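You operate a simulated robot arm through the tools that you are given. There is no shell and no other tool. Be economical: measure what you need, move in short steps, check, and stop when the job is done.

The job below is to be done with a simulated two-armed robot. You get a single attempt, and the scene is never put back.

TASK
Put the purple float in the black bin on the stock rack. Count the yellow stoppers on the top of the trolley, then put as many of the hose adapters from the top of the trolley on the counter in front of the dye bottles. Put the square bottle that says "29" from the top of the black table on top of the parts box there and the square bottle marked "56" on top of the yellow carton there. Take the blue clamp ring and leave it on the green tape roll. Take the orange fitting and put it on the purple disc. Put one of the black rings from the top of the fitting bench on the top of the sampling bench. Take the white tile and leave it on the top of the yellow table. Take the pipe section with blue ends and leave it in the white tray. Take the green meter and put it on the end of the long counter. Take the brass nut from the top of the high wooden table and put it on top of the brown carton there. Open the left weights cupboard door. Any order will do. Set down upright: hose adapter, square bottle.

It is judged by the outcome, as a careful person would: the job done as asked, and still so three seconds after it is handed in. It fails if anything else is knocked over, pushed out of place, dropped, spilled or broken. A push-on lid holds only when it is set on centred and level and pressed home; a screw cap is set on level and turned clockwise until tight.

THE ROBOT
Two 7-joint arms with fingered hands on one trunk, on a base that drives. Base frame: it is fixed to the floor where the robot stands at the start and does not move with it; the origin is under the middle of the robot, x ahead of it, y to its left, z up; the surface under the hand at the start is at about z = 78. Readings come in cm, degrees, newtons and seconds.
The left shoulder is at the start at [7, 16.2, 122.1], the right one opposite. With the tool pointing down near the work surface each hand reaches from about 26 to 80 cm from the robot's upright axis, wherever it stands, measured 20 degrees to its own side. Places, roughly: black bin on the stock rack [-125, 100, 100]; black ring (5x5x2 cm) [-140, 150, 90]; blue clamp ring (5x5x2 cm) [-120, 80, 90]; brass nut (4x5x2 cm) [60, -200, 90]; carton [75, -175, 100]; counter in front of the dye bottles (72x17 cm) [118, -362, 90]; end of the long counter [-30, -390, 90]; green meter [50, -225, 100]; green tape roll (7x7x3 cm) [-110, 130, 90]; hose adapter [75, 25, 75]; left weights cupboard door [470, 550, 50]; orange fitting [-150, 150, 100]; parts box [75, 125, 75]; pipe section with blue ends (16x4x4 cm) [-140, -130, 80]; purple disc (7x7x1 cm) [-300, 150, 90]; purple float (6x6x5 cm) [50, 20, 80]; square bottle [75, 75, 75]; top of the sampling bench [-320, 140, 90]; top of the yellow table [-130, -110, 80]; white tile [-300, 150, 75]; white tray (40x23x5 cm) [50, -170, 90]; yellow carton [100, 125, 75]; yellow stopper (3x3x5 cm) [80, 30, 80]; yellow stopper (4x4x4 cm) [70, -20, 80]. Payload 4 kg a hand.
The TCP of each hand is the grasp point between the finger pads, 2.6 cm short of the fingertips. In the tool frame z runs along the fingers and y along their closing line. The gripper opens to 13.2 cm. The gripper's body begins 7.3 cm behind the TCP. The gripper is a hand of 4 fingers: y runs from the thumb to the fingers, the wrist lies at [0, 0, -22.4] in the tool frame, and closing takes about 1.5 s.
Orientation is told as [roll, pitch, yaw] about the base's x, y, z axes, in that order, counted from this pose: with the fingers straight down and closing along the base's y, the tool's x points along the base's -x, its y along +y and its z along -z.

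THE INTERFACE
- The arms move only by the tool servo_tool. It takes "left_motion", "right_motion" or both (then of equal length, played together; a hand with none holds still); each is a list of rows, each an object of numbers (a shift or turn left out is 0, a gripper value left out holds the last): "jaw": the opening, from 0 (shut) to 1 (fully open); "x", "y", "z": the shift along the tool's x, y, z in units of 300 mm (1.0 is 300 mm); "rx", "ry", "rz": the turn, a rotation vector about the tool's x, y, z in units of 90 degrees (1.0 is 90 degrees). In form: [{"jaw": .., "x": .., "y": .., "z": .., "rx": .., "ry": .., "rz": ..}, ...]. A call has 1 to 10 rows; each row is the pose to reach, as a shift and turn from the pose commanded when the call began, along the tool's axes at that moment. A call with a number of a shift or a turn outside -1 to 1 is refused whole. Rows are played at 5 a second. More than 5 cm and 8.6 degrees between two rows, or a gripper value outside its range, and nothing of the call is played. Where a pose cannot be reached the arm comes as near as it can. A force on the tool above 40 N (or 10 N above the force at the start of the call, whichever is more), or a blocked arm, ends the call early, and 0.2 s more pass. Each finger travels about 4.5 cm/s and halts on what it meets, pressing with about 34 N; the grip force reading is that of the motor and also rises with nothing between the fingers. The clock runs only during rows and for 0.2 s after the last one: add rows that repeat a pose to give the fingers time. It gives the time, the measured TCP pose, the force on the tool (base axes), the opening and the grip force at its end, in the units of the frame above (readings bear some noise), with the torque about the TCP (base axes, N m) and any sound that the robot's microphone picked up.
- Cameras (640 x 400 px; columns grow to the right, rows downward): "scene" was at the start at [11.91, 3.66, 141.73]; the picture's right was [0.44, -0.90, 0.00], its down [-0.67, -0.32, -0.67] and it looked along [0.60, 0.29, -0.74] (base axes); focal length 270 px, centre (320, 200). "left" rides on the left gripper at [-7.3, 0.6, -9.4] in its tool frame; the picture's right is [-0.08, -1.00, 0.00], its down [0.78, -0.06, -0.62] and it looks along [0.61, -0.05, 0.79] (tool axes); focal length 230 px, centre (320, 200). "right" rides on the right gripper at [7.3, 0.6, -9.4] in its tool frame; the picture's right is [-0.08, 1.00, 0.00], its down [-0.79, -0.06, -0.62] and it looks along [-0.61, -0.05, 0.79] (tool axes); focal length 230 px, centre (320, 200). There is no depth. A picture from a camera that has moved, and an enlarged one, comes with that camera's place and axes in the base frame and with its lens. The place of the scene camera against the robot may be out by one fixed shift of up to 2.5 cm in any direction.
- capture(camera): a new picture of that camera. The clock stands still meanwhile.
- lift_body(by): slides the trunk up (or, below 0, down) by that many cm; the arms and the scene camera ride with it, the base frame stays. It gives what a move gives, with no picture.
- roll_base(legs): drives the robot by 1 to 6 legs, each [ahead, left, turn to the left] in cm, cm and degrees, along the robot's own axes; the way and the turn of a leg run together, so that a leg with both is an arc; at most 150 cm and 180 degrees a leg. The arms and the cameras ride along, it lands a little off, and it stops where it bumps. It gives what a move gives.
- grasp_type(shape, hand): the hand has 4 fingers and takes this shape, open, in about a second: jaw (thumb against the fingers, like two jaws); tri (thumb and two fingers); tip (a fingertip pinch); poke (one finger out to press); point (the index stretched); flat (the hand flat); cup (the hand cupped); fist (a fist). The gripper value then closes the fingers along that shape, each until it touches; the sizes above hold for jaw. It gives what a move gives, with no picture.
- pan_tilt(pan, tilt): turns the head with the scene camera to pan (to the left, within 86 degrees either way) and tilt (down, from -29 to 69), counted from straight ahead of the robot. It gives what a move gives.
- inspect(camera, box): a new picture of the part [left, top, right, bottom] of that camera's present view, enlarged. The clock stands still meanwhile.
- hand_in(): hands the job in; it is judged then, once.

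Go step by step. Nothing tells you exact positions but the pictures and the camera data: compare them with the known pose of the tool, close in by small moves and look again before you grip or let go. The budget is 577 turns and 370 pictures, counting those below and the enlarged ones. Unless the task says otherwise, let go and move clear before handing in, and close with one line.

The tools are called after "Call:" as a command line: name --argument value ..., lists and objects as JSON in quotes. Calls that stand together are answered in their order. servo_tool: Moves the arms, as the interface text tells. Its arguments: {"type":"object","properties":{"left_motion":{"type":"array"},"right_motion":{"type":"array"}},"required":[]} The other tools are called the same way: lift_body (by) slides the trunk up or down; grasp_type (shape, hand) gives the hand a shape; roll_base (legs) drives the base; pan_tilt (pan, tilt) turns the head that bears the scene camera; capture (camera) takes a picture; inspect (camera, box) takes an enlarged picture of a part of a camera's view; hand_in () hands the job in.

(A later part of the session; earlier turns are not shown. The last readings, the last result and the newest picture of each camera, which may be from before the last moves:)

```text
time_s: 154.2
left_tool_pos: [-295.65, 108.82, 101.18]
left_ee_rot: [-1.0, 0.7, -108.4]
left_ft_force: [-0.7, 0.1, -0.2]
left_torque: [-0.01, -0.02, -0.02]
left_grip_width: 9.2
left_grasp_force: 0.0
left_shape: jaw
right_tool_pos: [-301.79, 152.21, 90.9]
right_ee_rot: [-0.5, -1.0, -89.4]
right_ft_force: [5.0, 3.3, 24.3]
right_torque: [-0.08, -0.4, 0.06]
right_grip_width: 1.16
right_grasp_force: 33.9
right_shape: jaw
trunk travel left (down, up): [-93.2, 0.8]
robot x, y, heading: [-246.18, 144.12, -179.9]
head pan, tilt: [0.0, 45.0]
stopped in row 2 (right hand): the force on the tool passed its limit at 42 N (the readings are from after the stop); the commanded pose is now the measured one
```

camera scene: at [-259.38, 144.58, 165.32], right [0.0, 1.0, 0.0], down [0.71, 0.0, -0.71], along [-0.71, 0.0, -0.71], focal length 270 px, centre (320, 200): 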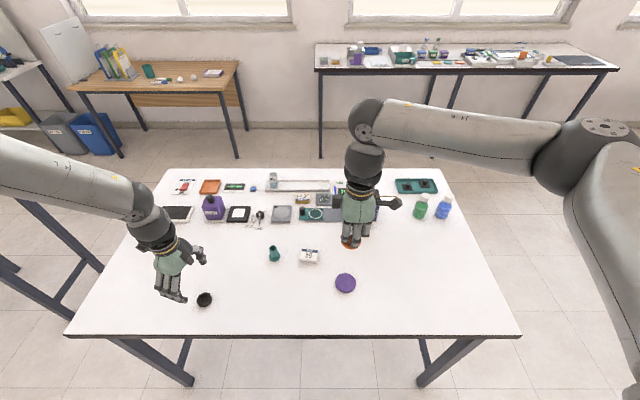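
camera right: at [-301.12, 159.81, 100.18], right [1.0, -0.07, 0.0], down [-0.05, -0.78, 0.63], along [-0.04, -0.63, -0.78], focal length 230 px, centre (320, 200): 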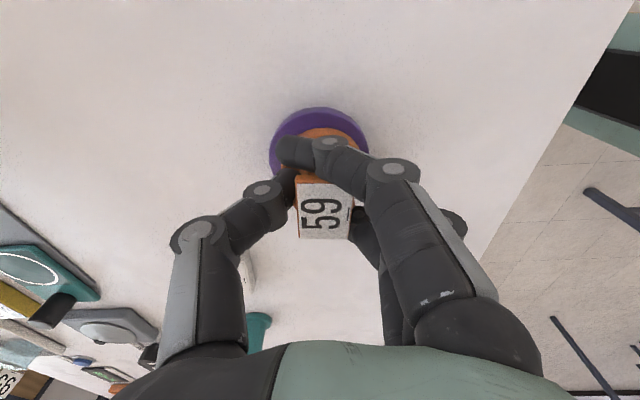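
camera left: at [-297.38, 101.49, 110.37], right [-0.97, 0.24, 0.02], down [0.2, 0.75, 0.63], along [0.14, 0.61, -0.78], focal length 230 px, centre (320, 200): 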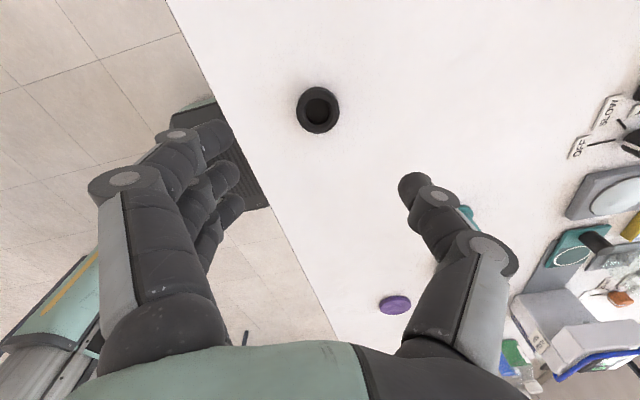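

Firm contact; I ease up slightly, then open.

Call:
servo_tool --right_motion '[{"z": -0.007}, {"z": -0.007, "jaw": 0.15}, {"z": -0.007, "jaw": 0.25}, {"z": -0.007, "jaw": 0.35}, {"z": -0.007, "jaw": 0.5}, {"z": -0.007, "jaw": 0.6}, {"z": -0.007, "jaw": 0.65}]'

Call:
capture --camera "right"

```text
time_s: 155.8
left_tool_pos: [-295.69, 108.79, 101.13]
left_ee_rot: [-1.1, 0.6, -108.4]
left_ft_force: [-0.7, -0.7, 0.4]
left_torque: [-0.02, -0.02, -0.01]
left_grip_width: 9.21
left_grasp_force: 0.0
left_shape: jaw
right_tool_pos: [-301.73, 152.36, 90.79]
right_ee_rot: [-0.3, -0.8, -89.3]
right_ft_force: [-0.7, 0.4, -0.2]
right_torque: [-0.04, -0.01, -0.01]
right_grip_width: 8.52
right_grasp_force: 0.0
right_shape: jaw
trunk travel left (down, up): [-93.2, 0.8]
robot x, y, heading: [-246.11, 144.25, -180.1]
head pan, tilt: [0.0, 45.0]
```

```text
285 pictures are left
camera right: at [-301.3, 159.8, 99.89], right [1.0, -0.07, 0.0], down [-0.05, -0.78, 0.63], along [-0.04, -0.63, -0.78], focal length 230 px, centre (320, 200)
```

right: 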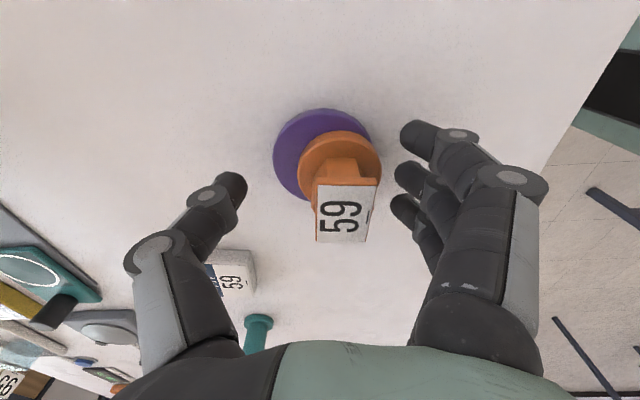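

The fitting sits off-centre on the disc by about 1 cm; I regrip and recentre it.

Call:
servo_tool --right_motion '[{"jaw": 0.4}, {"jaw": 0.2}, {"jaw": 0.0}, {"jaw": 0.0}, {"jaw": 0.0}, {"jaw": 0.0}, {"z": -0.02}, {"z": -0.03}]'

Call:
capture --camera "right"

```text
time_s: 157.6
left_tool_pos: [-295.78, 108.68, 101.02]
left_ee_rot: [-1.1, 0.6, -108.4]
left_ft_force: [0.0, 0.1, -0.1]
left_torque: [0.0, 0.02, 0.0]
left_grip_width: 9.2
left_grasp_force: 0.0
left_shape: jaw
right_tool_pos: [-301.63, 152.51, 91.7]
right_ee_rot: [-0.3, -0.8, -89.4]
right_ft_force: [-0.3, -0.5, 0.0]
right_torque: [0.01, -0.06, 0.01]
right_grip_width: 2.53
right_grasp_force: 34.0
right_shape: jaw
trunk travel left (down, up): [-93.2, 0.8]
robot x, y, heading: [-246.14, 144.65, -179.9]
head pan, tilt: [0.0, 45.0]
```

```text
284 pictures are left
camera right: at [-301.29, 159.82, 100.84], right [1.0, -0.07, 0.0], down [-0.05, -0.78, 0.63], along [-0.05, -0.63, -0.78], focal length 230 px, centre (320, 200)
```

right: 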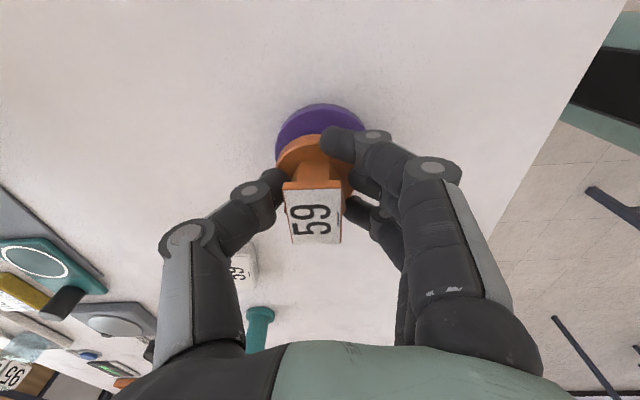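

Call:
servo_tool --right_motion '[{"x": 0.01, "y": 0.01, "z": 0.015}, {"x": 0.01, "y": 0.01, "z": 0.025}, {"x": 0.01, "y": 0.01, "z": 0.025, "jaw": 0.25}, {"x": 0.01, "y": 0.01, "z": 0.025, "jaw": 0.3}, {"x": 0.01, "y": 0.01, "z": 0.025, "jaw": 0.4}, {"x": 0.01, "y": 0.01, "z": 0.025, "jaw": 0.5}, {"x": 0.01, "y": 0.01, "z": 0.025, "jaw": 0.6}, {"x": 0.01, "y": 0.01, "z": 0.025, "jaw": 0.6}]'

Call:
capture --camera "right"

```text
time_s: 159.3
left_tool_pos: [-295.77, 108.86, 101.04]
left_ee_rot: [-1.2, 0.7, -108.6]
left_ft_force: [-0.6, 0.2, -0.1]
left_torque: [0.01, -0.03, 0.03]
left_grip_width: 9.23
left_grasp_force: 0.0
left_shape: jaw
right_tool_pos: [-301.46, 152.74, 90.78]
right_ee_rot: [-0.3, -0.8, -89.4]
right_ft_force: [0.8, 0.7, 0.3]
right_torque: [0.03, -0.02, 0.0]
right_grip_width: 7.86
right_grasp_force: 0.1
right_shape: jaw
trunk travel left (down, up): [-93.2, 0.8]
robot x, y, heading: [-245.72, 144.46, -179.8]
head pan, tilt: [0.0, 45.0]
```

```text
283 pictures are left
camera right: at [-301.02, 160.12, 100.06], right [1.0, -0.07, 0.0], down [-0.05, -0.78, 0.63], along [-0.05, -0.63, -0.78], focal length 230 px, centre (320, 200)
```

right: 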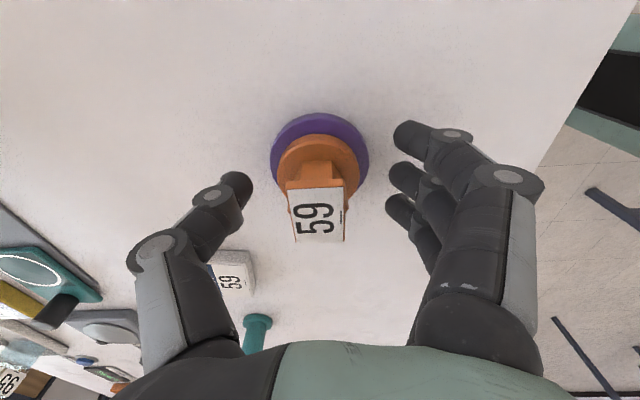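

The fitting is centred on the disc. I raise the hand and look for the white tile.

Call:
servo_tool --right_motion '[{"z": -0.15}, {"z": -0.3}, {"z": -0.45}, {"z": -0.6}, {"z": -0.75}, {"z": -0.75, "x": 0.15}, {"z": -0.75, "x": 0.3}, {"z": -0.75, "x": 0.45}, {"z": -0.75, "x": 0.6}]'

Call:
capture --camera "scene"

Call:
inspect --camera "scene" --box '[140, 165, 460, 310]'

```text
time_s: 161.3
left_tool_pos: [-295.73, 108.93, 101.17]
left_ee_rot: [-1.0, 0.5, -108.4]
left_ft_force: [-0.6, 0.0, -0.2]
left_torque: [-0.01, -0.02, 0.0]
left_grip_width: 9.23
left_grasp_force: 0.1
left_shape: jaw
right_tool_pos: [-301.23, 171.26, 113.16]
right_ee_rot: [-0.3, -1.0, -89.4]
right_ft_force: [-0.2, 0.9, 0.0]
right_torque: [0.01, -0.03, 0.01]
right_grip_width: 7.86
right_grasp_force: 0.1
right_shape: jaw
trunk travel left (down, up): [-93.2, 0.8]
robot x, y, heading: [-245.76, 144.19, -180.2]
head pan, tilt: [0.0, 45.0]
```

```text
282 pictures are left
camera scene: at [-259.19, 144.63, 165.34], right [0.0, 1.0, 0.0], down [0.71, 0.0, -0.71], along [-0.71, 0.0, -0.71], focal length 270 px, centre (320, 200)
```

scene: 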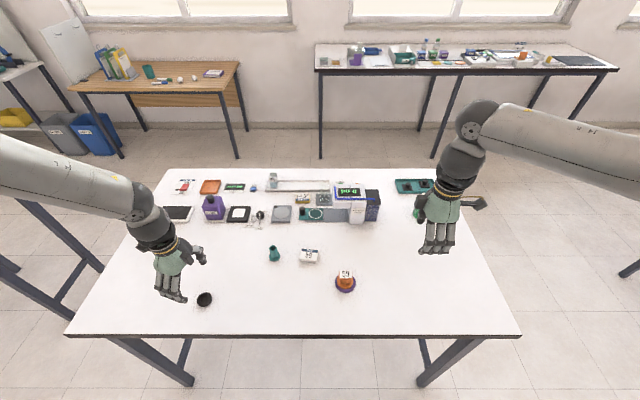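

```text
2.00 times, centred on (300, 238) of scene
camera zoom: at [-259.19, 144.63, 165.34], right [0.0, 1.0, 0.0], down [0.71, 0.0, -0.71], along [-0.71, 0.0, -0.71], focal length 540 px, centre (360, 125)
```

zoom: 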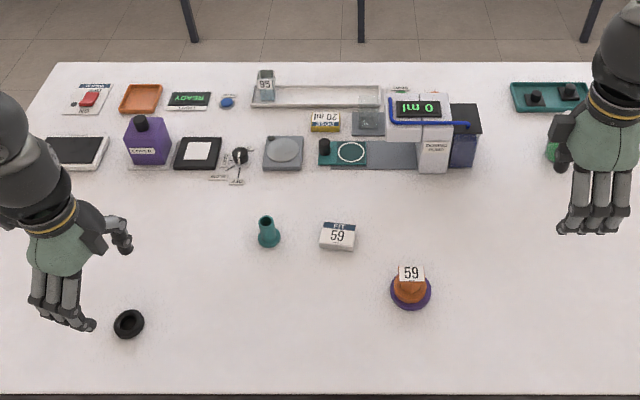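

Call:
inspect --camera "scene" --box '[200, 190, 260, 235]'

Call:
inspect --camera "scene" --box '[270, 235, 360, 295]'

Call:
inspect --camera "scene" --box '[290, 175, 400, 230]'

```text
8.89 times, centred on (230, 212) of scene
camera zoom: at [-259.19, 144.63, 165.34], right [0.0, 1.0, 0.0], down [0.71, 0.0, -0.71], along [-0.71, 0.0, -0.71], focal length 2399 px, centre (1120, 89)
```

zoom: 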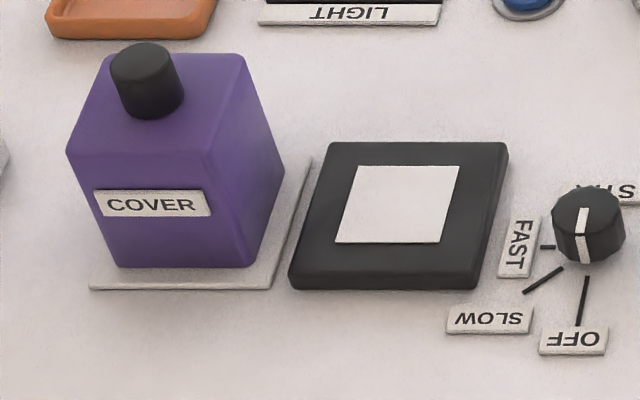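

```text
6.67 times, centred on (315, 265) of scene
camera zoom: at [-259.19, 144.63, 165.34], right [0.0, 1.0, 0.0], down [0.71, 0.0, -0.71], along [-0.71, 0.0, -0.71], focal length 1799 px, centre (353, -233)
```

zoom: 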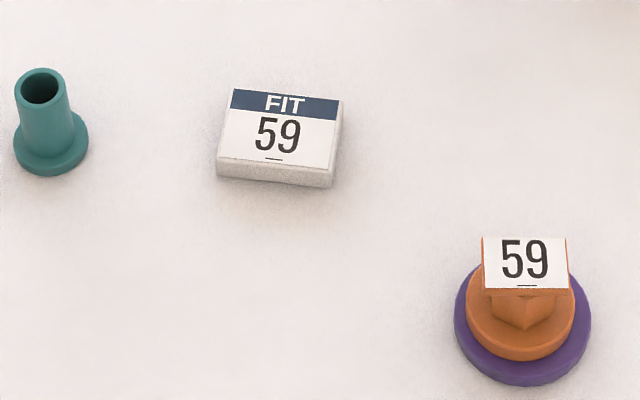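

```text
5.82 times, centred on (345, 202) of scene
camera zoom: at [-259.19, 144.63, 165.34], right [0.0, 1.0, 0.0], down [0.71, 0.0, -0.71], along [-0.71, 0.0, -0.71], focal length 1570 px, centre (174, 186)
```

zoom: 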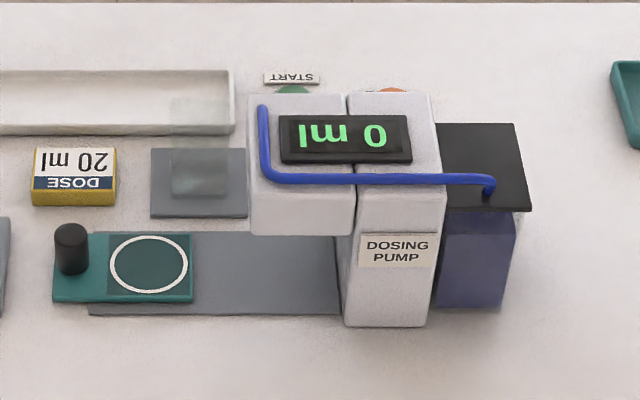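

The "FIT 59" white block near (-310, 141) matches the white tile's place. I drive closer and bring the right hand above it.

Call:
roll_base --legs '[[9, 0, 0]]'

Call:
servo_tool --right_motion '[{"x": -0.15}, {"x": -0.3}, {"x": -0.45}, {"x": -0.6}, {"x": -0.75}, {"x": -0.9}, {"x": -1.0}]'

Call:
capture --camera "right"

```text
time_s: 162.4
left_tool_pos: [-304.14, 108.72, 101.39]
left_ee_rot: [-1.5, 0.6, -108.5]
left_ft_force: [0.3, 0.3, 0.0]
left_torque: [-0.03, 0.02, 0.02]
left_grip_width: 9.2
left_grasp_force: 0.0
left_shape: jaw
right_tool_pos: [-309.86, 171.01, 113.44]
right_ee_rot: [-0.6, -0.8, -89.3]
right_ft_force: [0.7, 0.0, 0.5]
right_torque: [0.01, 0.05, -0.02]
right_grip_width: 7.87
right_grasp_force: 0.1
right_shape: jaw
trunk travel left (down, up): [-93.2, 0.8]
robot x, y, heading: [-254.5, 144.26, -180.1]
head pan, tilt: [0.0, 45.0]
```

```text
time_s: 164.1
left_tool_pos: [-304.68, 108.68, 101.07]
left_ee_rot: [-1.0, 0.7, -108.5]
left_ft_force: [0.1, -0.5, 0.0]
left_torque: [-0.02, -0.01, 0.03]
left_grip_width: 9.22
left_grasp_force: 0.1
left_shape: jaw
right_tool_pos: [-310.13, 140.73, 113.52]
right_ee_rot: [-0.3, -0.8, -89.4]
right_ft_force: [-0.4, -0.8, -0.3]
right_torque: [0.01, 0.03, 0.0]
right_grip_width: 7.85
right_grasp_force: 0.1
right_shape: jaw
trunk travel left (down, up): [-93.2, 0.8]
robot x, y, heading: [-254.86, 143.99, -179.6]
head pan, tilt: [0.0, 45.0]
```

```text
277 pictures are left
camera right: at [-309.6, 148.09, 122.7], right [1.0, -0.07, 0.0], down [-0.05, -0.78, 0.63], along [-0.04, -0.63, -0.78], focal length 230 px, centre (320, 200)
```

right: 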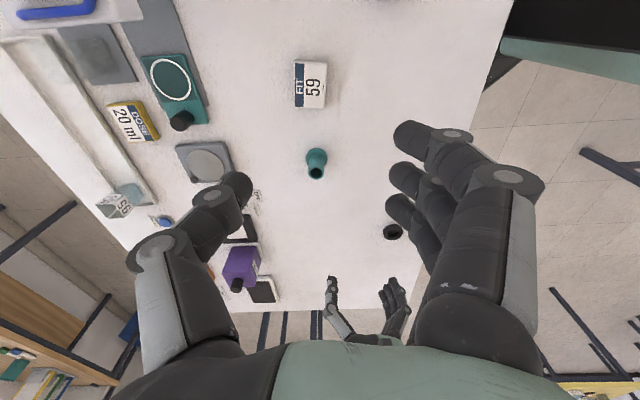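

Call:
servo_tool --right_motion '[{"y": -0.03, "z": 0.14, "jaw": 0.7}, {"y": -0.04, "z": 0.29}, {"y": -0.04, "z": 0.44}, {"y": -0.04, "z": 0.59}, {"y": -0.04, "z": 0.69}]'

Call:
capture --camera "right"

```text
time_s: 165.2
left_tool_pos: [-304.61, 108.63, 101.05]
left_ee_rot: [-1.0, 0.8, -108.5]
left_ft_force: [-0.7, 1.0, -0.7]
left_torque: [0.03, -0.04, -0.01]
left_grip_width: 9.22
left_grasp_force: 0.0
left_shape: jaw
right_tool_pos: [-311.33, 140.55, 92.79]
right_ee_rot: [-0.3, -0.9, -89.3]
right_ft_force: [-0.2, 0.2, -0.9]
right_torque: [0.03, -0.01, -0.02]
right_grip_width: 9.2
right_grasp_force: 0.2
right_shape: jaw
trunk travel left (down, up): [-93.2, 0.8]
robot x, y, heading: [-255.18, 144.25, -180.0]
head pan, tilt: [0.0, 45.0]
```

```text
276 pictures are left
camera right: at [-310.9, 147.97, 101.95], right [1.0, -0.07, 0.0], down [-0.05, -0.78, 0.63], along [-0.04, -0.63, -0.78], focal length 230 px, centre (320, 200)
```

right: 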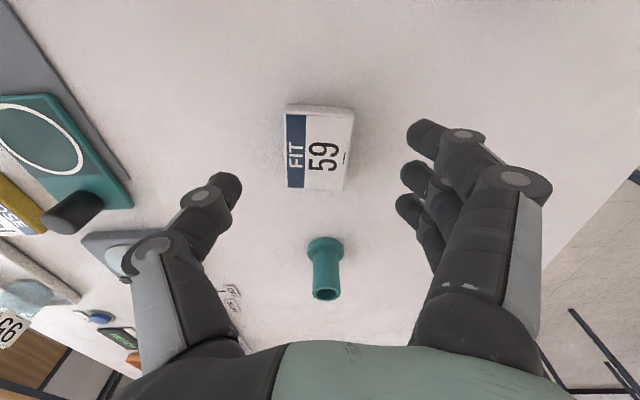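

Call:
servo_tool --right_motion '[{"z": 0.07}, {"z": 0.132}, {"z": 0.132, "jaw": 0.5}, {"z": 0.132, "jaw": 0.3}, {"z": 0.132, "jaw": 0.1}, {"z": 0.132, "jaw": 0.0}, {"z": 0.132, "jaw": 0.0}, {"z": 0.132, "jaw": 0.0}, {"z": 0.132, "jaw": 0.0}]'

Call:
capture --camera "right"

```text
time_s: 167.2
left_tool_pos: [-304.51, 108.68, 101.07]
left_ee_rot: [-1.0, 0.6, -108.5]
left_ft_force: [-0.7, 0.6, 0.0]
left_torque: [0.01, 0.03, 0.02]
left_grip_width: 9.2
left_grasp_force: 0.0
left_shape: jaw
right_tool_pos: [-311.44, 140.62, 88.85]
right_ee_rot: [-0.3, -0.8, -89.4]
right_ft_force: [-0.2, 0.2, -0.9]
right_torque: [-0.03, -0.01, -0.01]
right_grip_width: 4.05
right_grasp_force: 34.1
right_shape: jaw
trunk travel left (down, up): [-93.2, 0.8]
robot x, y, heading: [-254.72, 144.16, -179.8]
head pan, tilt: [0.0, 45.0]
```

```text
275 pictures are left
camera right: at [-310.92, 147.97, 98.05], right [1.0, -0.07, 0.0], down [-0.05, -0.78, 0.63], along [-0.04, -0.63, -0.78], focal length 230 px, centre (320, 200)
```

right: 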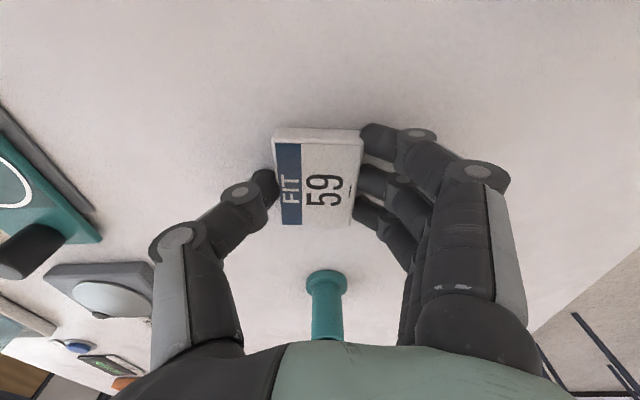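

Gripped firmly; I lift and check.

Call:
servo_tool --right_motion '[{"z": -0.08}, {"z": -0.2}, {"z": -0.35}, {"z": -0.5}, {"z": -0.65}, {"z": -0.8}]'

Call:
capture --camera "right"

```text
time_s: 168.7
left_tool_pos: [-304.48, 108.75, 101.07]
left_ee_rot: [-1.0, 0.6, -108.5]
left_ft_force: [0.2, -0.4, 0.3]
left_torque: [-0.03, 0.0, 0.03]
left_grip_width: 9.19
left_grasp_force: 0.1
left_shape: jaw
right_tool_pos: [-311.09, 140.93, 113.22]
right_ee_rot: [-0.3, -0.8, -89.5]
right_ft_force: [-0.4, -0.3, -0.4]
right_torque: [-0.01, 0.02, 0.02]
right_grip_width: 4.02
right_grasp_force: 33.8
right_shape: jaw
trunk travel left (down, up): [-93.2, 0.8]
robot x, y, heading: [-254.54, 144.03, -179.7]
head pan, tilt: [0.0, 45.0]
```

```text
274 pictures are left
camera right: at [-310.63, 148.3, 122.37], right [1.0, -0.07, 0.0], down [-0.05, -0.78, 0.63], along [-0.05, -0.63, -0.78], focal length 230 px, centre (320, 200)
```

right: 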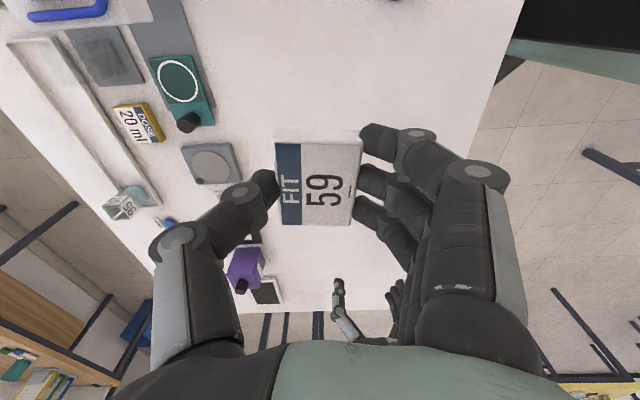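

The tile is held. I back away and drive toward the yellow table, facing it.

Call:
roll_base --legs '[[-46, 0, 0], [0, 130, 0], [0, 0, 90], [0, 82, 0]]'

Call:
capture --camera "scene"

Call:
capture --camera "right"

```text
time_s: 185.4
left_tool_pos: [-91.07, -35.99, 101.13]
left_ee_rot: [-1.0, 0.7, -18.9]
left_ft_force: [-0.6, -0.8, -0.5]
left_torque: [0.02, 0.02, 0.03]
left_grip_width: 9.21
left_grasp_force: 0.0
left_shape: jaw
right_tool_pos: [-123.47, -42.36, 113.0]
right_ee_rot: [-0.3, -0.8, 0.3]
right_ft_force: [0.4, 0.1, 0.5]
right_torque: [-0.02, 0.01, 0.04]
right_grip_width: 4.01
right_grasp_force: 34.2
right_shape: jaw
trunk travel left (down, up): [-93.2, 0.8]
robot x, y, heading: [-126.13, 14.18, -90.2]
head pan, tilt: [0.0, 45.0]
```

```text
273 pictures are left
camera scene: at [-126.49, 1.13, 165.33], right [-1.0, 0.0, 0.0], down [0.0, 0.71, -0.71], along [0.0, -0.71, -0.71], focal length 270 px, centre (320, 200)
```

scene: 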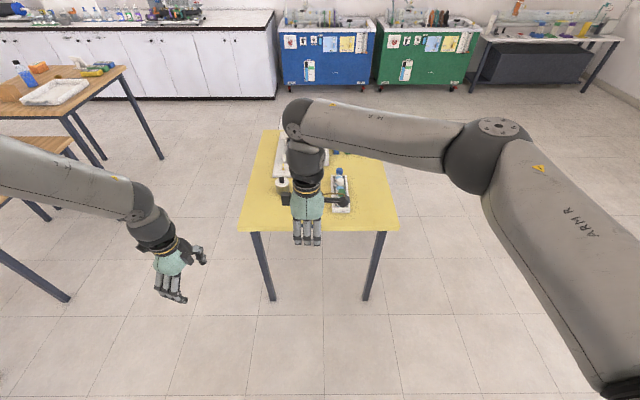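

```text
272 pictures are left
camera right: at [-130.91, -41.85, 122.3], right [0.07, 1.0, 0.0], down [0.78, -0.06, 0.63], along [0.63, -0.05, -0.78], focal length 230 px, centre (320, 200)
```

right: 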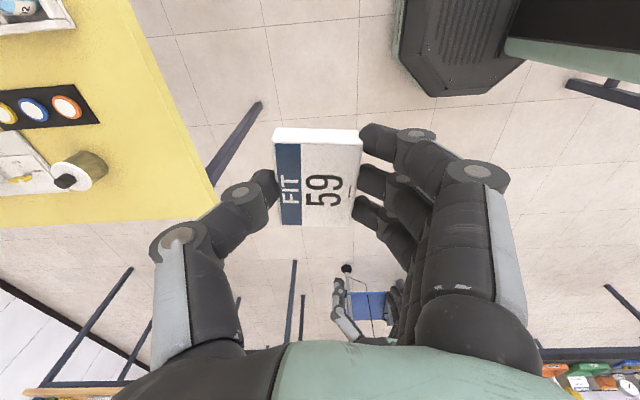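

Call:
roll_base --legs '[[34, 0, 0]]'

Call:
servo_tool --right_motion '[{"x": -0.1, "y": 0.04}, {"x": -0.2, "y": 0.08}, {"x": -0.3, "y": 0.1}]'

Call:
capture --camera "right"

Call:
capture --camera "scene"

```text
time_s: 187.6
left_tool_pos: [-91.15, -69.5, 101.14]
left_ee_rot: [-1.1, 0.6, -18.9]
left_ft_force: [0.3, 0.1, -0.6]
left_torque: [-0.01, 0.02, 0.0]
left_grip_width: 9.22
left_grasp_force: 0.0
left_shape: jaw
right_tool_pos: [-123.47, -75.9, 113.28]
right_ee_rot: [-0.3, -0.8, 0.2]
right_ft_force: [0.1, -0.5, -0.6]
right_torque: [0.02, -0.02, 0.01]
right_grip_width: 3.96
right_grasp_force: 33.8
right_shape: jaw
trunk travel left (down, up): [-93.2, 0.8]
robot x, y, heading: [-126.57, -19.77, -89.9]
head pan, tilt: [0.0, 45.0]
```

```text
time_s: 188.4
left_tool_pos: [-90.95, -69.68, 101.07]
left_ee_rot: [-1.1, 0.7, -18.9]
left_ft_force: [0.2, 0.2, 0.0]
left_torque: [-0.01, 0.0, -0.01]
left_grip_width: 9.21
left_grasp_force: 0.1
left_shape: jaw
right_tool_pos: [-114.35, -73.17, 113.18]
right_ee_rot: [-0.3, -0.9, 0.3]
right_ft_force: [-0.5, 0.1, -0.7]
right_torque: [-0.01, 0.01, -0.01]
right_grip_width: 3.99
right_grasp_force: 33.7
right_shape: jaw
trunk travel left (down, up): [-93.2, 0.8]
robot x, y, heading: [-126.49, -19.79, -90.1]
head pan, tilt: [0.0, 45.0]
```

```text
271 pictures are left
camera right: at [-121.81, -72.62, 122.36], right [0.07, 1.0, 0.0], down [0.78, -0.06, 0.63], along [0.63, -0.05, -0.78], focal length 230 px, centre (320, 200)
```

right: 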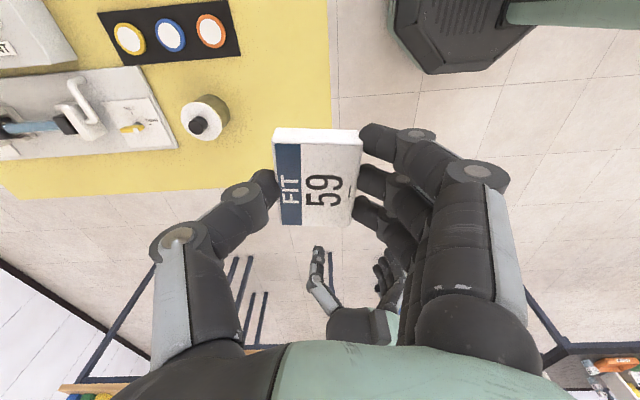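

```text
270 pictures are left
camera scene: at [-126.33, -32.68, 165.33], right [-1.0, 0.0, 0.0], down [0.0, 0.71, -0.71], along [0.0, -0.71, -0.71], focal length 270 px, centre (320, 200)
```

scene: 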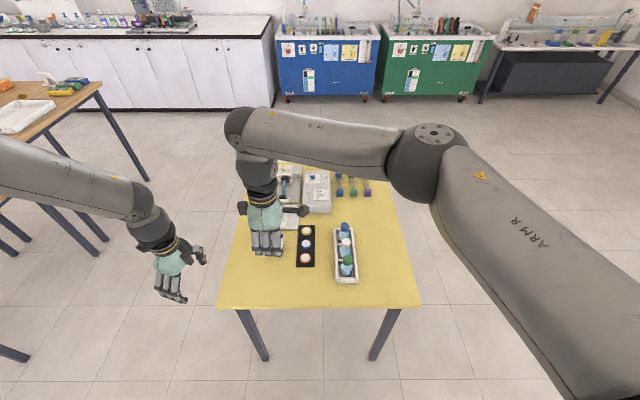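

Call:
servo_tool --right_motion '[{"x": -0.08, "y": -0.08}, {"x": -0.16, "y": -0.16}, {"x": -0.243, "y": -0.227}, {"x": -0.243, "y": -0.227}]' --left_motion '[{"z": -0.15}, {"z": -0.3}, {"z": -0.45}, {"z": -0.6}]'

Call:
lift_body --by -20

Call:
capture --camera "right"

Call:
capture --camera "scene"

```text
time_s: 189.4
left_tool_pos: [-90.99, -69.28, 119.2]
left_ee_rot: [-1.0, 0.5, -18.9]
left_ft_force: [0.0, 1.0, -0.6]
left_torque: [-0.04, 0.02, -0.02]
left_grip_width: 9.19
left_grasp_force: 0.1
left_shape: jaw
right_tool_pos: [-111.4, -76.18, 113.22]
right_ee_rot: [-0.5, -1.0, 0.2]
right_ft_force: [-0.5, 0.2, -0.4]
right_torque: [-0.03, -0.02, 0.01]
right_grip_width: 3.96
right_grasp_force: 34.4
right_shape: jaw
right hand out of reach, approached as far as the arm can: row 2, 3, 4
trunk travel left (down, up): [-93.2, 0.8]
robot x, y, heading: [-126.18, -19.69, -90.4]
head pan, tilt: [0.0, 45.0]
```

```text
time_s: 191.6
left_tool_pos: [-90.96, -69.54, 99.19]
left_ee_rot: [-0.9, 0.6, -18.9]
left_ft_force: [0.3, 0.4, -0.3]
left_torque: [0.02, -0.01, -0.04]
left_grip_width: 9.18
left_grasp_force: 0.0
left_shape: jaw
right_tool_pos: [-111.28, -76.21, 93.28]
right_ee_rot: [-0.3, -0.9, 0.1]
right_ft_force: [-0.2, -0.5, -0.8]
right_torque: [-0.01, -0.01, -0.01]
right_grip_width: 3.97
right_grasp_force: 33.6
right_shape: jaw
trunk travel left (down, up): [-73.2, 20.8]
robot x, y, heading: [-126.22, -19.38, -90.4]
head pan, tilt: [0.0, 45.0]
```

```text
269 pictures are left
camera right: at [-118.82, -75.61, 102.44], right [0.07, 1.0, -0.01], down [0.77, -0.05, 0.63], along [0.63, -0.05, -0.78], focal length 230 px, centre (320, 200)
```

right: 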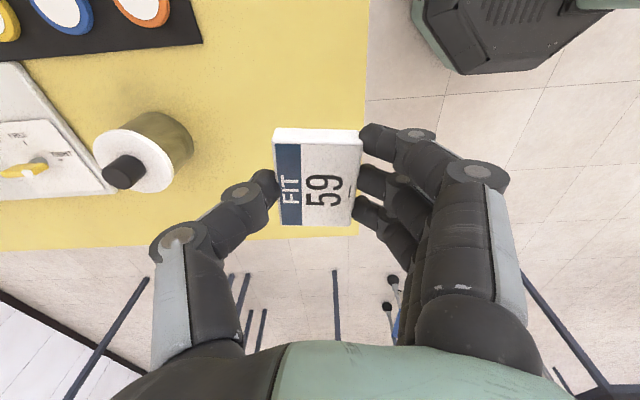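

```text
268 pictures are left
camera scene: at [-126.5, -32.62, 145.34], right [-1.0, 0.0, 0.0], down [0.0, 0.71, -0.71], along [0.0, -0.71, -0.71], focal length 270 px, centre (320, 200)
```

scene: 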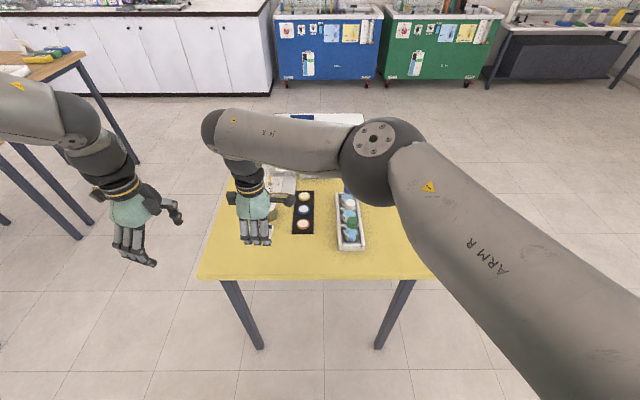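

Call:
roll_base --legs '[[3.5, 0, 0]]'

Call:
lift_body --by -9

Call:
capture --camera "right"

```text
time_s: 192.4
left_tool_pos: [-90.93, -72.48, 99.33]
left_ee_rot: [-1.4, 0.5, -18.9]
left_ft_force: [0.3, 1.0, -0.4]
left_torque: [-0.08, 0.04, 0.01]
left_grip_width: 9.2
left_grasp_force: 0.1
left_shape: jaw
right_tool_pos: [-111.25, -79.12, 93.56]
right_ee_rot: [-0.6, -1.0, 0.3]
right_ft_force: [0.0, 1.0, 0.2]
right_torque: [-0.05, 0.0, -0.02]
right_grip_width: 4.01
right_grasp_force: 33.7
right_shape: jaw
trunk travel left (down, up): [-73.2, 20.8]
robot x, y, heading: [-126.17, -23.13, -90.2]
head pan, tilt: [0.0, 45.0]
```

```text
time_s: 193.7
left_tool_pos: [-90.89, -72.92, 90.1]
left_ee_rot: [-0.9, 0.6, -18.9]
left_ft_force: [-0.3, 0.9, 0.3]
left_torque: [0.03, 0.0, 0.02]
left_grip_width: 9.17
left_grasp_force: 0.1
left_shape: jaw
right_tool_pos: [-111.13, -79.53, 84.24]
right_ee_rot: [-0.3, -1.0, 0.2]
right_ft_force: [0.1, 0.8, -0.4]
right_torque: [-0.01, -0.01, 0.0]
right_grip_width: 3.97
right_grasp_force: 34.0
right_shape: jaw
trunk travel left (down, up): [-64.2, 29.8]
robot x, y, heading: [-126.05, -22.94, -90.1]
head pan, tilt: [0.0, 45.0]
```

```text
267 pictures are left
camera right: at [-118.77, -79.04, 93.43], right [0.07, 1.0, 0.0], down [0.77, -0.05, 0.63], along [0.63, -0.05, -0.78], focal length 230 px, centre (320, 200)
```

right: 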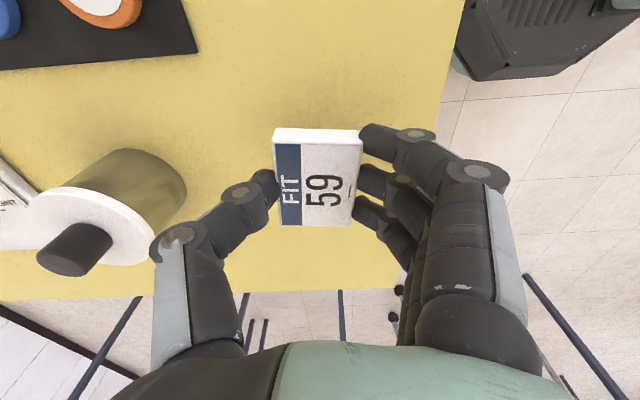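

Call:
lift_body --by -3

Call:
lift_body --by -0.7

Call:
capture --camera "right"

```text
time_s: 194.4
left_tool_pos: [-90.96, -72.77, 87.19]
left_ee_rot: [-1.1, 0.6, -18.9]
left_ft_force: [0.0, -0.1, 0.4]
left_torque: [0.01, -0.01, 0.02]
left_grip_width: 9.21
left_grasp_force: 0.0
left_shape: jaw
right_tool_pos: [-111.28, -79.47, 81.24]
right_ee_rot: [-0.3, -1.0, 0.3]
right_ft_force: [1.0, -0.1, -0.1]
right_torque: [-0.02, 0.04, 0.02]
right_grip_width: 3.98
right_grasp_force: 34.1
right_shape: jaw
trunk travel left (down, up): [-61.2, 32.8]
robot x, y, heading: [-125.94, -23.32, -90.1]
head pan, tilt: [0.0, 45.0]
```

```text
time_s: 195.0
left_tool_pos: [-90.93, -72.81, 86.51]
left_ee_rot: [-1.1, 0.6, -18.9]
left_ft_force: [0.1, -0.6, 0.4]
left_torque: [0.01, 0.02, 0.03]
left_grip_width: 9.21
left_grasp_force: 0.1
left_shape: jaw
right_tool_pos: [-111.26, -79.47, 80.68]
right_ee_rot: [-0.5, -1.0, 0.2]
right_ft_force: [-0.3, 0.8, 15.6]
right_torque: [0.22, 0.02, -0.02]
right_grip_width: 4.02
right_grasp_force: 33.7
right_shape: jaw
trunk travel left (down, up): [-60.5, 33.5]
robot x, y, heading: [-126.35, -23.09, -90.3]
head pan, tilt: [0.0, 45.0]
```

```text
266 pictures are left
camera right: at [-118.79, -78.97, 89.9], right [0.07, 1.0, -0.01], down [0.77, -0.05, 0.63], along [0.63, -0.05, -0.78], focal length 230 px, centre (320, 200)
```

right: 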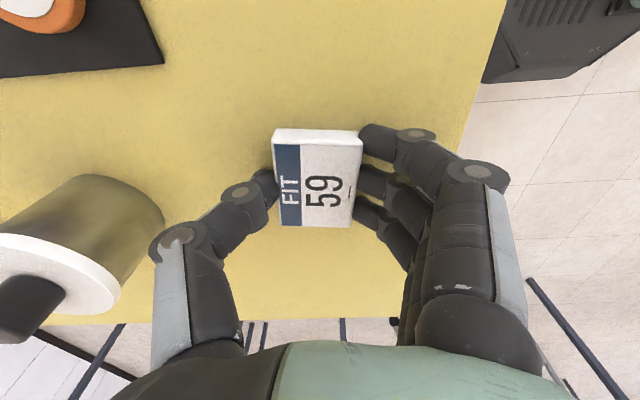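

Call:
servo_tool --right_motion '[{"z": -0.005, "jaw": 0.3}, {"z": -0.005, "jaw": 0.4}, {"z": -0.005, "jaw": 0.5}, {"z": -0.005, "jaw": 0.55}, {"z": -0.005, "jaw": 0.55}]'

Call:
lift_body --by 20

Call:
capture --camera "right"

Call:
capture --camera "scene"

```text
time_s: 196.2
left_tool_pos: [-90.91, -72.9, 86.48]
left_ee_rot: [-1.0, 0.6, -18.9]
left_ft_force: [0.6, 0.0, -0.4]
left_torque: [-0.03, -0.01, 0.01]
left_grip_width: 9.2
left_grasp_force: 0.0
left_shape: jaw
right_tool_pos: [-111.21, -79.44, 80.72]
right_ee_rot: [-0.4, -1.0, 0.3]
right_ft_force: [-0.9, -1.5, 5.2]
right_torque: [0.17, 0.13, 0.07]
right_grip_width: 7.03
right_grasp_force: 0.1
right_shape: jaw
trunk travel left (down, up): [-60.5, 33.5]
robot x, y, heading: [-126.2, -23.16, -90.0]
head pan, tilt: [0.0, 45.0]
```

```text
time_s: 198.3
left_tool_pos: [-90.88, -72.87, 106.46]
left_ee_rot: [-1.0, 0.6, -18.9]
left_ft_force: [-0.1, -1.1, 0.5]
left_torque: [0.0, -0.01, 0.03]
left_grip_width: 9.21
left_grasp_force: 0.0
left_shape: jaw
right_tool_pos: [-111.24, -79.54, 100.79]
right_ee_rot: [-0.5, -0.9, 0.3]
right_ft_force: [0.5, -0.6, 0.8]
right_torque: [0.0, 0.02, 0.02]
right_grip_width: 7.17
right_grasp_force: 0.2
right_shape: jaw
trunk travel left (down, up): [-80.5, 13.5]
robot x, y, heading: [-126.39, -23.26, -90.4]
head pan, tilt: [0.0, 45.0]
```

```text
265 pictures are left
camera right: at [-118.79, -79.02, 109.87], right [0.07, 1.0, -0.01], down [0.77, -0.05, 0.63], along [0.63, -0.05, -0.78], focal length 230 px, centre (320, 200)
```

right: 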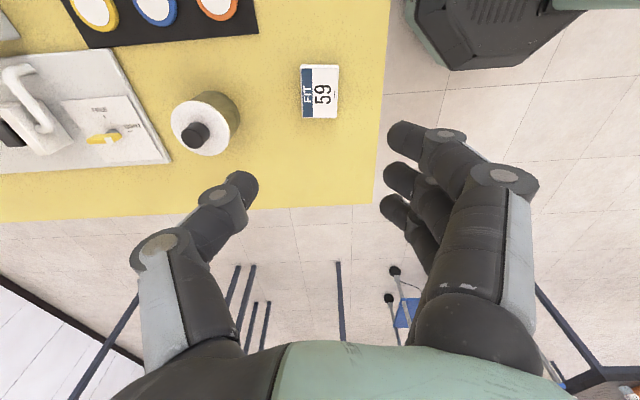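

```text
264 pictures are left
camera scene: at [-126.49, -36.08, 152.63], right [-1.0, 0.0, 0.0], down [0.0, 0.71, -0.71], along [0.0, -0.71, -0.71], focal length 270 px, centre (320, 200)
```

scene: 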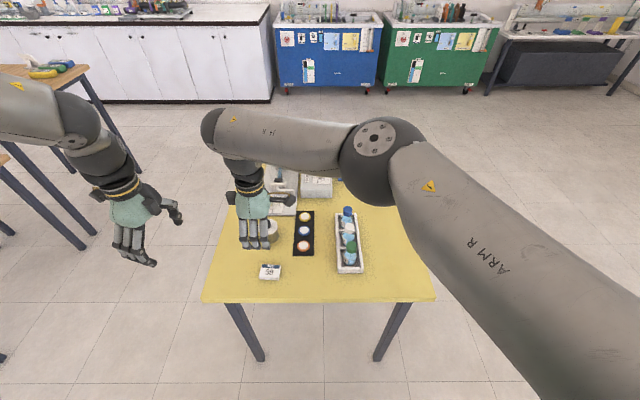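

The tile is on the yellow table. Now I look for the pipe section with blue ends.

Call:
servo_tool --right_motion '[{"z": -0.1, "x": 0.1, "y": 0.05}, {"z": -0.2, "x": 0.2, "y": 0.1}, {"z": -0.3, "x": 0.3, "y": 0.15}, {"z": -0.3, "x": 0.42, "y": 0.2}, {"z": -0.3, "x": 0.54, "y": 0.25}, {"z": -0.3, "x": 0.66, "y": 0.3}, {"z": -0.3, "x": 0.78, "y": 0.35}]'

Call:
lift_body --by 13

Call:
inspect --camera "scene" --box '[200, 110, 440, 300]'

```text
time_s: 199.9
left_tool_pos: [-91.11, -72.72, 106.55]
left_ee_rot: [-1.0, 0.5, -19.0]
left_ft_force: [0.0, 0.5, 0.3]
left_torque: [-0.01, -0.03, -0.01]
left_grip_width: 9.2
left_grasp_force: 0.1
left_shape: jaw
right_tool_pos: [-135.17, -69.08, 109.09]
right_ee_rot: [-0.4, -1.1, 0.2]
right_ft_force: [0.5, 0.2, -0.4]
right_torque: [-0.01, 0.01, -0.01]
right_grip_width: 7.19
right_grasp_force: 0.0
right_shape: jaw
trunk travel left (down, up): [-80.5, 13.5]
robot x, y, heading: [-126.57, -22.98, -90.3]
head pan, tilt: [0.0, 45.0]
```

```text
time_s: 201.5
left_tool_pos: [-90.87, -72.88, 119.37]
left_ee_rot: [-1.0, 0.7, -18.9]
left_ft_force: [0.1, 0.1, -0.7]
left_torque: [0.0, -0.01, -0.02]
left_grip_width: 9.19
left_grasp_force: 0.1
left_shape: jaw
right_tool_pos: [-134.94, -69.22, 122.1]
right_ee_rot: [-0.4, -0.8, 0.3]
right_ft_force: [0.0, 0.1, 0.3]
right_torque: [0.03, 0.0, -0.01]
right_grip_width: 7.2
right_grasp_force: 0.0
right_shape: jaw
trunk travel left (down, up): [-93.5, 0.5]
robot x, y, heading: [-126.3, -23.04, -90.4]
head pan, tilt: [0.0, 45.0]
```

```text
2.11 times, centred on (320, 205) of scene
camera zoom: at [-126.47, -36.1, 165.62], right [-1.0, 0.0, 0.0], down [0.0, 0.71, -0.71], along [0.0, -0.71, -0.71], focal length 568 px, centre (320, 190)
```

zoom: 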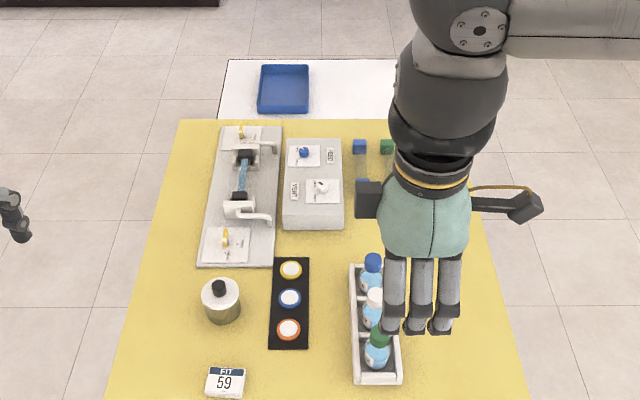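

I see coloured-end pipes near the far right part of the yellow table, around (-136, -130). I drive round to the table's right side for reach.

Call:
servo_tool --right_motion '[{"y": 0.15}, {"y": 0.3}, {"y": 0.45}]'

Call:
roll_base --legs '[[-25, 0, 0], [0, -72, 0], [75, 0, 0]]'

Call:
pan_tilt --pan 60 --tilt 45

Call:
capture --camera "scene"

```text
time_s: 202.3
left_tool_pos: [-90.97, -72.76, 119.54]
left_ee_rot: [-1.2, 0.6, -18.9]
left_ft_force: [0.5, 0.3, -0.1]
left_torque: [0.02, 0.01, 0.0]
left_grip_width: 9.2
left_grasp_force: 0.1
left_shape: jaw
right_tool_pos: [-135.06, -55.42, 122.12]
right_ee_rot: [-0.4, -0.9, 0.3]
right_ft_force: [0.2, 0.2, -0.7]
right_torque: [0.01, 0.01, -0.01]
right_grip_width: 7.21
right_grasp_force: 0.0
right_shape: jaw
trunk travel left (down, up): [-93.5, 0.5]
robot x, y, heading: [-126.2, -23.1, -90.3]
head pan, tilt: [0.0, 45.0]
```

```text
time_s: 211.3
left_tool_pos: [-162.19, -122.64, 119.45]
left_ee_rot: [-1.2, 0.6, -18.2]
left_ft_force: [-0.4, -0.3, 0.3]
left_torque: [0.02, 0.01, -0.03]
left_grip_width: 9.18
left_grasp_force: 0.0
left_shape: jaw
right_tool_pos: [-206.5, -105.85, 122.06]
right_ee_rot: [-0.4, -1.0, 0.9]
right_ft_force: [0.0, 1.0, 1.1]
right_torque: [0.01, -0.01, -0.01]
right_grip_width: 7.19
right_grasp_force: 0.0
right_shape: jaw
trunk travel left (down, up): [-93.5, 0.5]
robot x, y, heading: [-198.1, -73.38, -89.6]
head pan, tilt: [0.0, 45.0]
```

```text
time_s: 212.6
left_tool_pos: [-162.16, -122.74, 119.38]
left_ee_rot: [-1.0, 0.7, -18.3]
left_ft_force: [-0.5, -0.1, -0.4]
left_torque: [0.0, -0.02, -0.02]
left_grip_width: 9.19
left_grasp_force: 0.0
left_shape: jaw
right_tool_pos: [-206.41, -105.86, 122.02]
right_ee_rot: [-0.4, -1.0, 0.9]
right_ft_force: [-0.1, 0.4, 0.0]
right_torque: [0.0, 0.02, -0.02]
right_grip_width: 7.23
right_grasp_force: 0.0
right_shape: jaw
trunk travel left (down, up): [-93.5, 0.5]
robot x, y, heading: [-198.14, -72.96, -89.6]
head pan, tilt: [60.0, 45.0]
```

```text
262 pictures are left
camera scene: at [-191.13, -82.2, 165.63], right [-0.5, -0.87, 0.0], down [-0.61, 0.35, -0.71], along [0.61, -0.35, -0.71], focal length 270 px, centre (320, 200)
```

scene: 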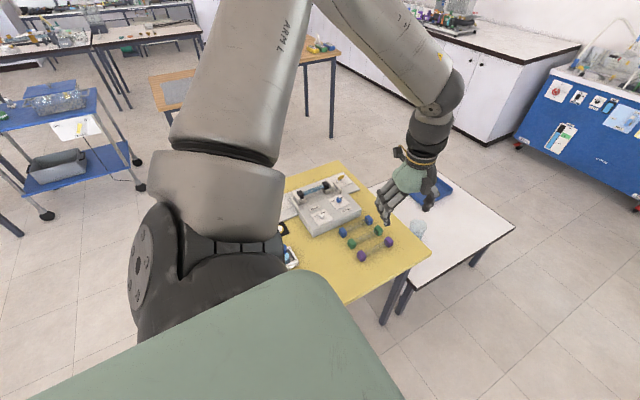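

Call:
roll_base --legs '[[47, 0, 0], [0, 0, 89.6]]'

Call:
pan_tilt --pan 0 --tilt 50

Call:
capture --camera "scene"

```text
time_s: 219.2
left_tool_pos: [-147.74, -85.32, 119.45]
left_ee_rot: [-0.9, 0.6, 70.8]
left_ft_force: [-0.1, -0.9, -0.5]
left_torque: [-0.01, -0.02, 0.02]
left_grip_width: 9.21
left_grasp_force: 0.0
left_shape: jaw
right_tool_pos: [-165.31, -129.19, 122.13]
right_ee_rot: [-0.4, -1.0, 89.9]
right_ft_force: [0.9, -0.5, 0.2]
right_torque: [-0.01, 0.04, 0.01]
right_grip_width: 7.2
right_grasp_force: 0.1
right_shape: jaw
trunk travel left (down, up): [-93.5, 0.5]
robot x, y, heading: [-197.79, -120.39, -0.6]
head pan, tilt: [60.0, 45.0]
```

```text
time_s: 220.5
left_tool_pos: [-147.67, -85.24, 119.43]
left_ee_rot: [-1.0, 0.7, 70.8]
left_ft_force: [0.1, -0.2, 0.5]
left_torque: [0.0, -0.05, 0.02]
left_grip_width: 9.2
left_grasp_force: 0.1
left_shape: jaw
right_tool_pos: [-165.21, -129.01, 122.04]
right_ee_rot: [-0.4, -1.0, 89.9]
right_ft_force: [-0.6, -0.6, -0.3]
right_torque: [0.04, 0.02, -0.02]
right_grip_width: 7.21
right_grasp_force: 0.1
right_shape: jaw
trunk travel left (down, up): [-93.5, 0.5]
robot x, y, heading: [-197.7, -120.11, -0.4]
head pan, tilt: [0.0, 50.0]
```

```text
261 pictures are left
camera scene: at [-185.21, -120.21, 164.94], right [-0.01, -1.0, 0.0], down [-0.77, 0.01, -0.64], along [0.64, -0.01, -0.77], focal length 270 px, centre (320, 200)
```

scene: 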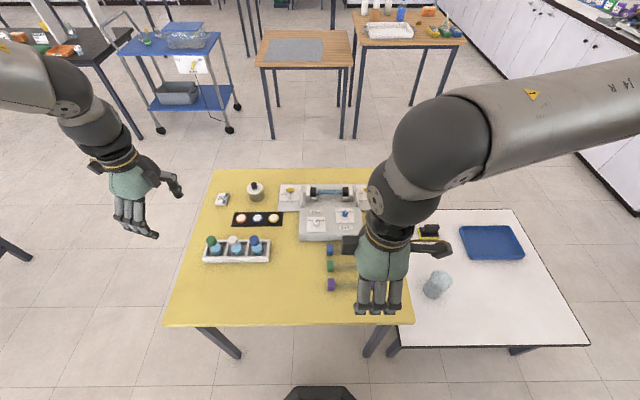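

Call:
roll_base --legs '[[0, 10, 0], [13, 0, 0]]'

Call:
servo_tool --right_motion '[{"x": 0.12, "y": -0.08}, {"x": 0.24, "y": -0.16}, {"x": 0.36, "y": -0.24}, {"x": 0.4, "y": -0.36}, {"x": 0.4, "y": -0.48}]'

Call:
capture --camera "right"

```text
time_s: 222.6
left_tool_pos: [-134.91, -75.1, 119.48]
left_ee_rot: [-1.3, 0.7, 70.8]
left_ft_force: [0.3, -0.5, 1.1]
left_torque: [-0.02, 0.01, 0.0]
left_grip_width: 9.2
left_grasp_force: 0.0
left_shape: jaw
right_tool_pos: [-152.73, -119.07, 122.32]
right_ee_rot: [-0.5, -0.8, 90.0]
right_ft_force: [0.3, 0.6, 0.6]
right_torque: [-0.02, 0.0, -0.02]
right_grip_width: 7.2
right_grasp_force: 0.0
right_shape: jaw
trunk travel left (down, up): [-93.5, 0.5]
robot x, y, heading: [-184.17, -110.31, -0.7]
head pan, tilt: [0.0, 50.0]
```

```text
time_s: 223.8
left_tool_pos: [-134.6, -75.17, 119.37]
left_ee_rot: [-1.0, 0.7, 70.7]
left_ft_force: [0.2, -0.4, -0.8]
left_torque: [0.01, -0.01, 0.0]
left_grip_width: 9.22
left_grasp_force: 0.0
left_shape: jaw
right_tool_pos: [-137.66, -131.15, 121.83]
right_ee_rot: [-0.3, -0.9, 90.0]
right_ft_force: [0.5, -0.4, -1.4]
right_torque: [-0.03, 0.01, -0.04]
right_grip_width: 7.2
right_grasp_force: 0.1
right_shape: jaw
trunk travel left (down, up): [-93.5, 0.5]
robot x, y, heading: [-184.86, -110.65, -0.5]
head pan, tilt: [0.0, 50.0]
```

```text
260 pictures are left
camera right: at [-138.42, -138.63, 131.08], right [-1.0, 0.08, 0.0], down [0.06, 0.77, 0.63], along [0.05, 0.63, -0.78], focal length 230 px, centre (320, 200)
```

right: 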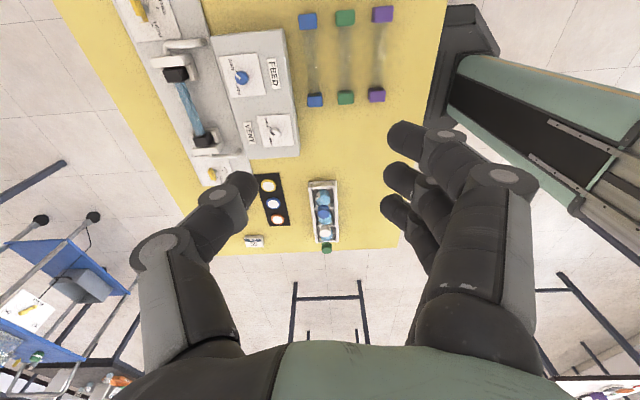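

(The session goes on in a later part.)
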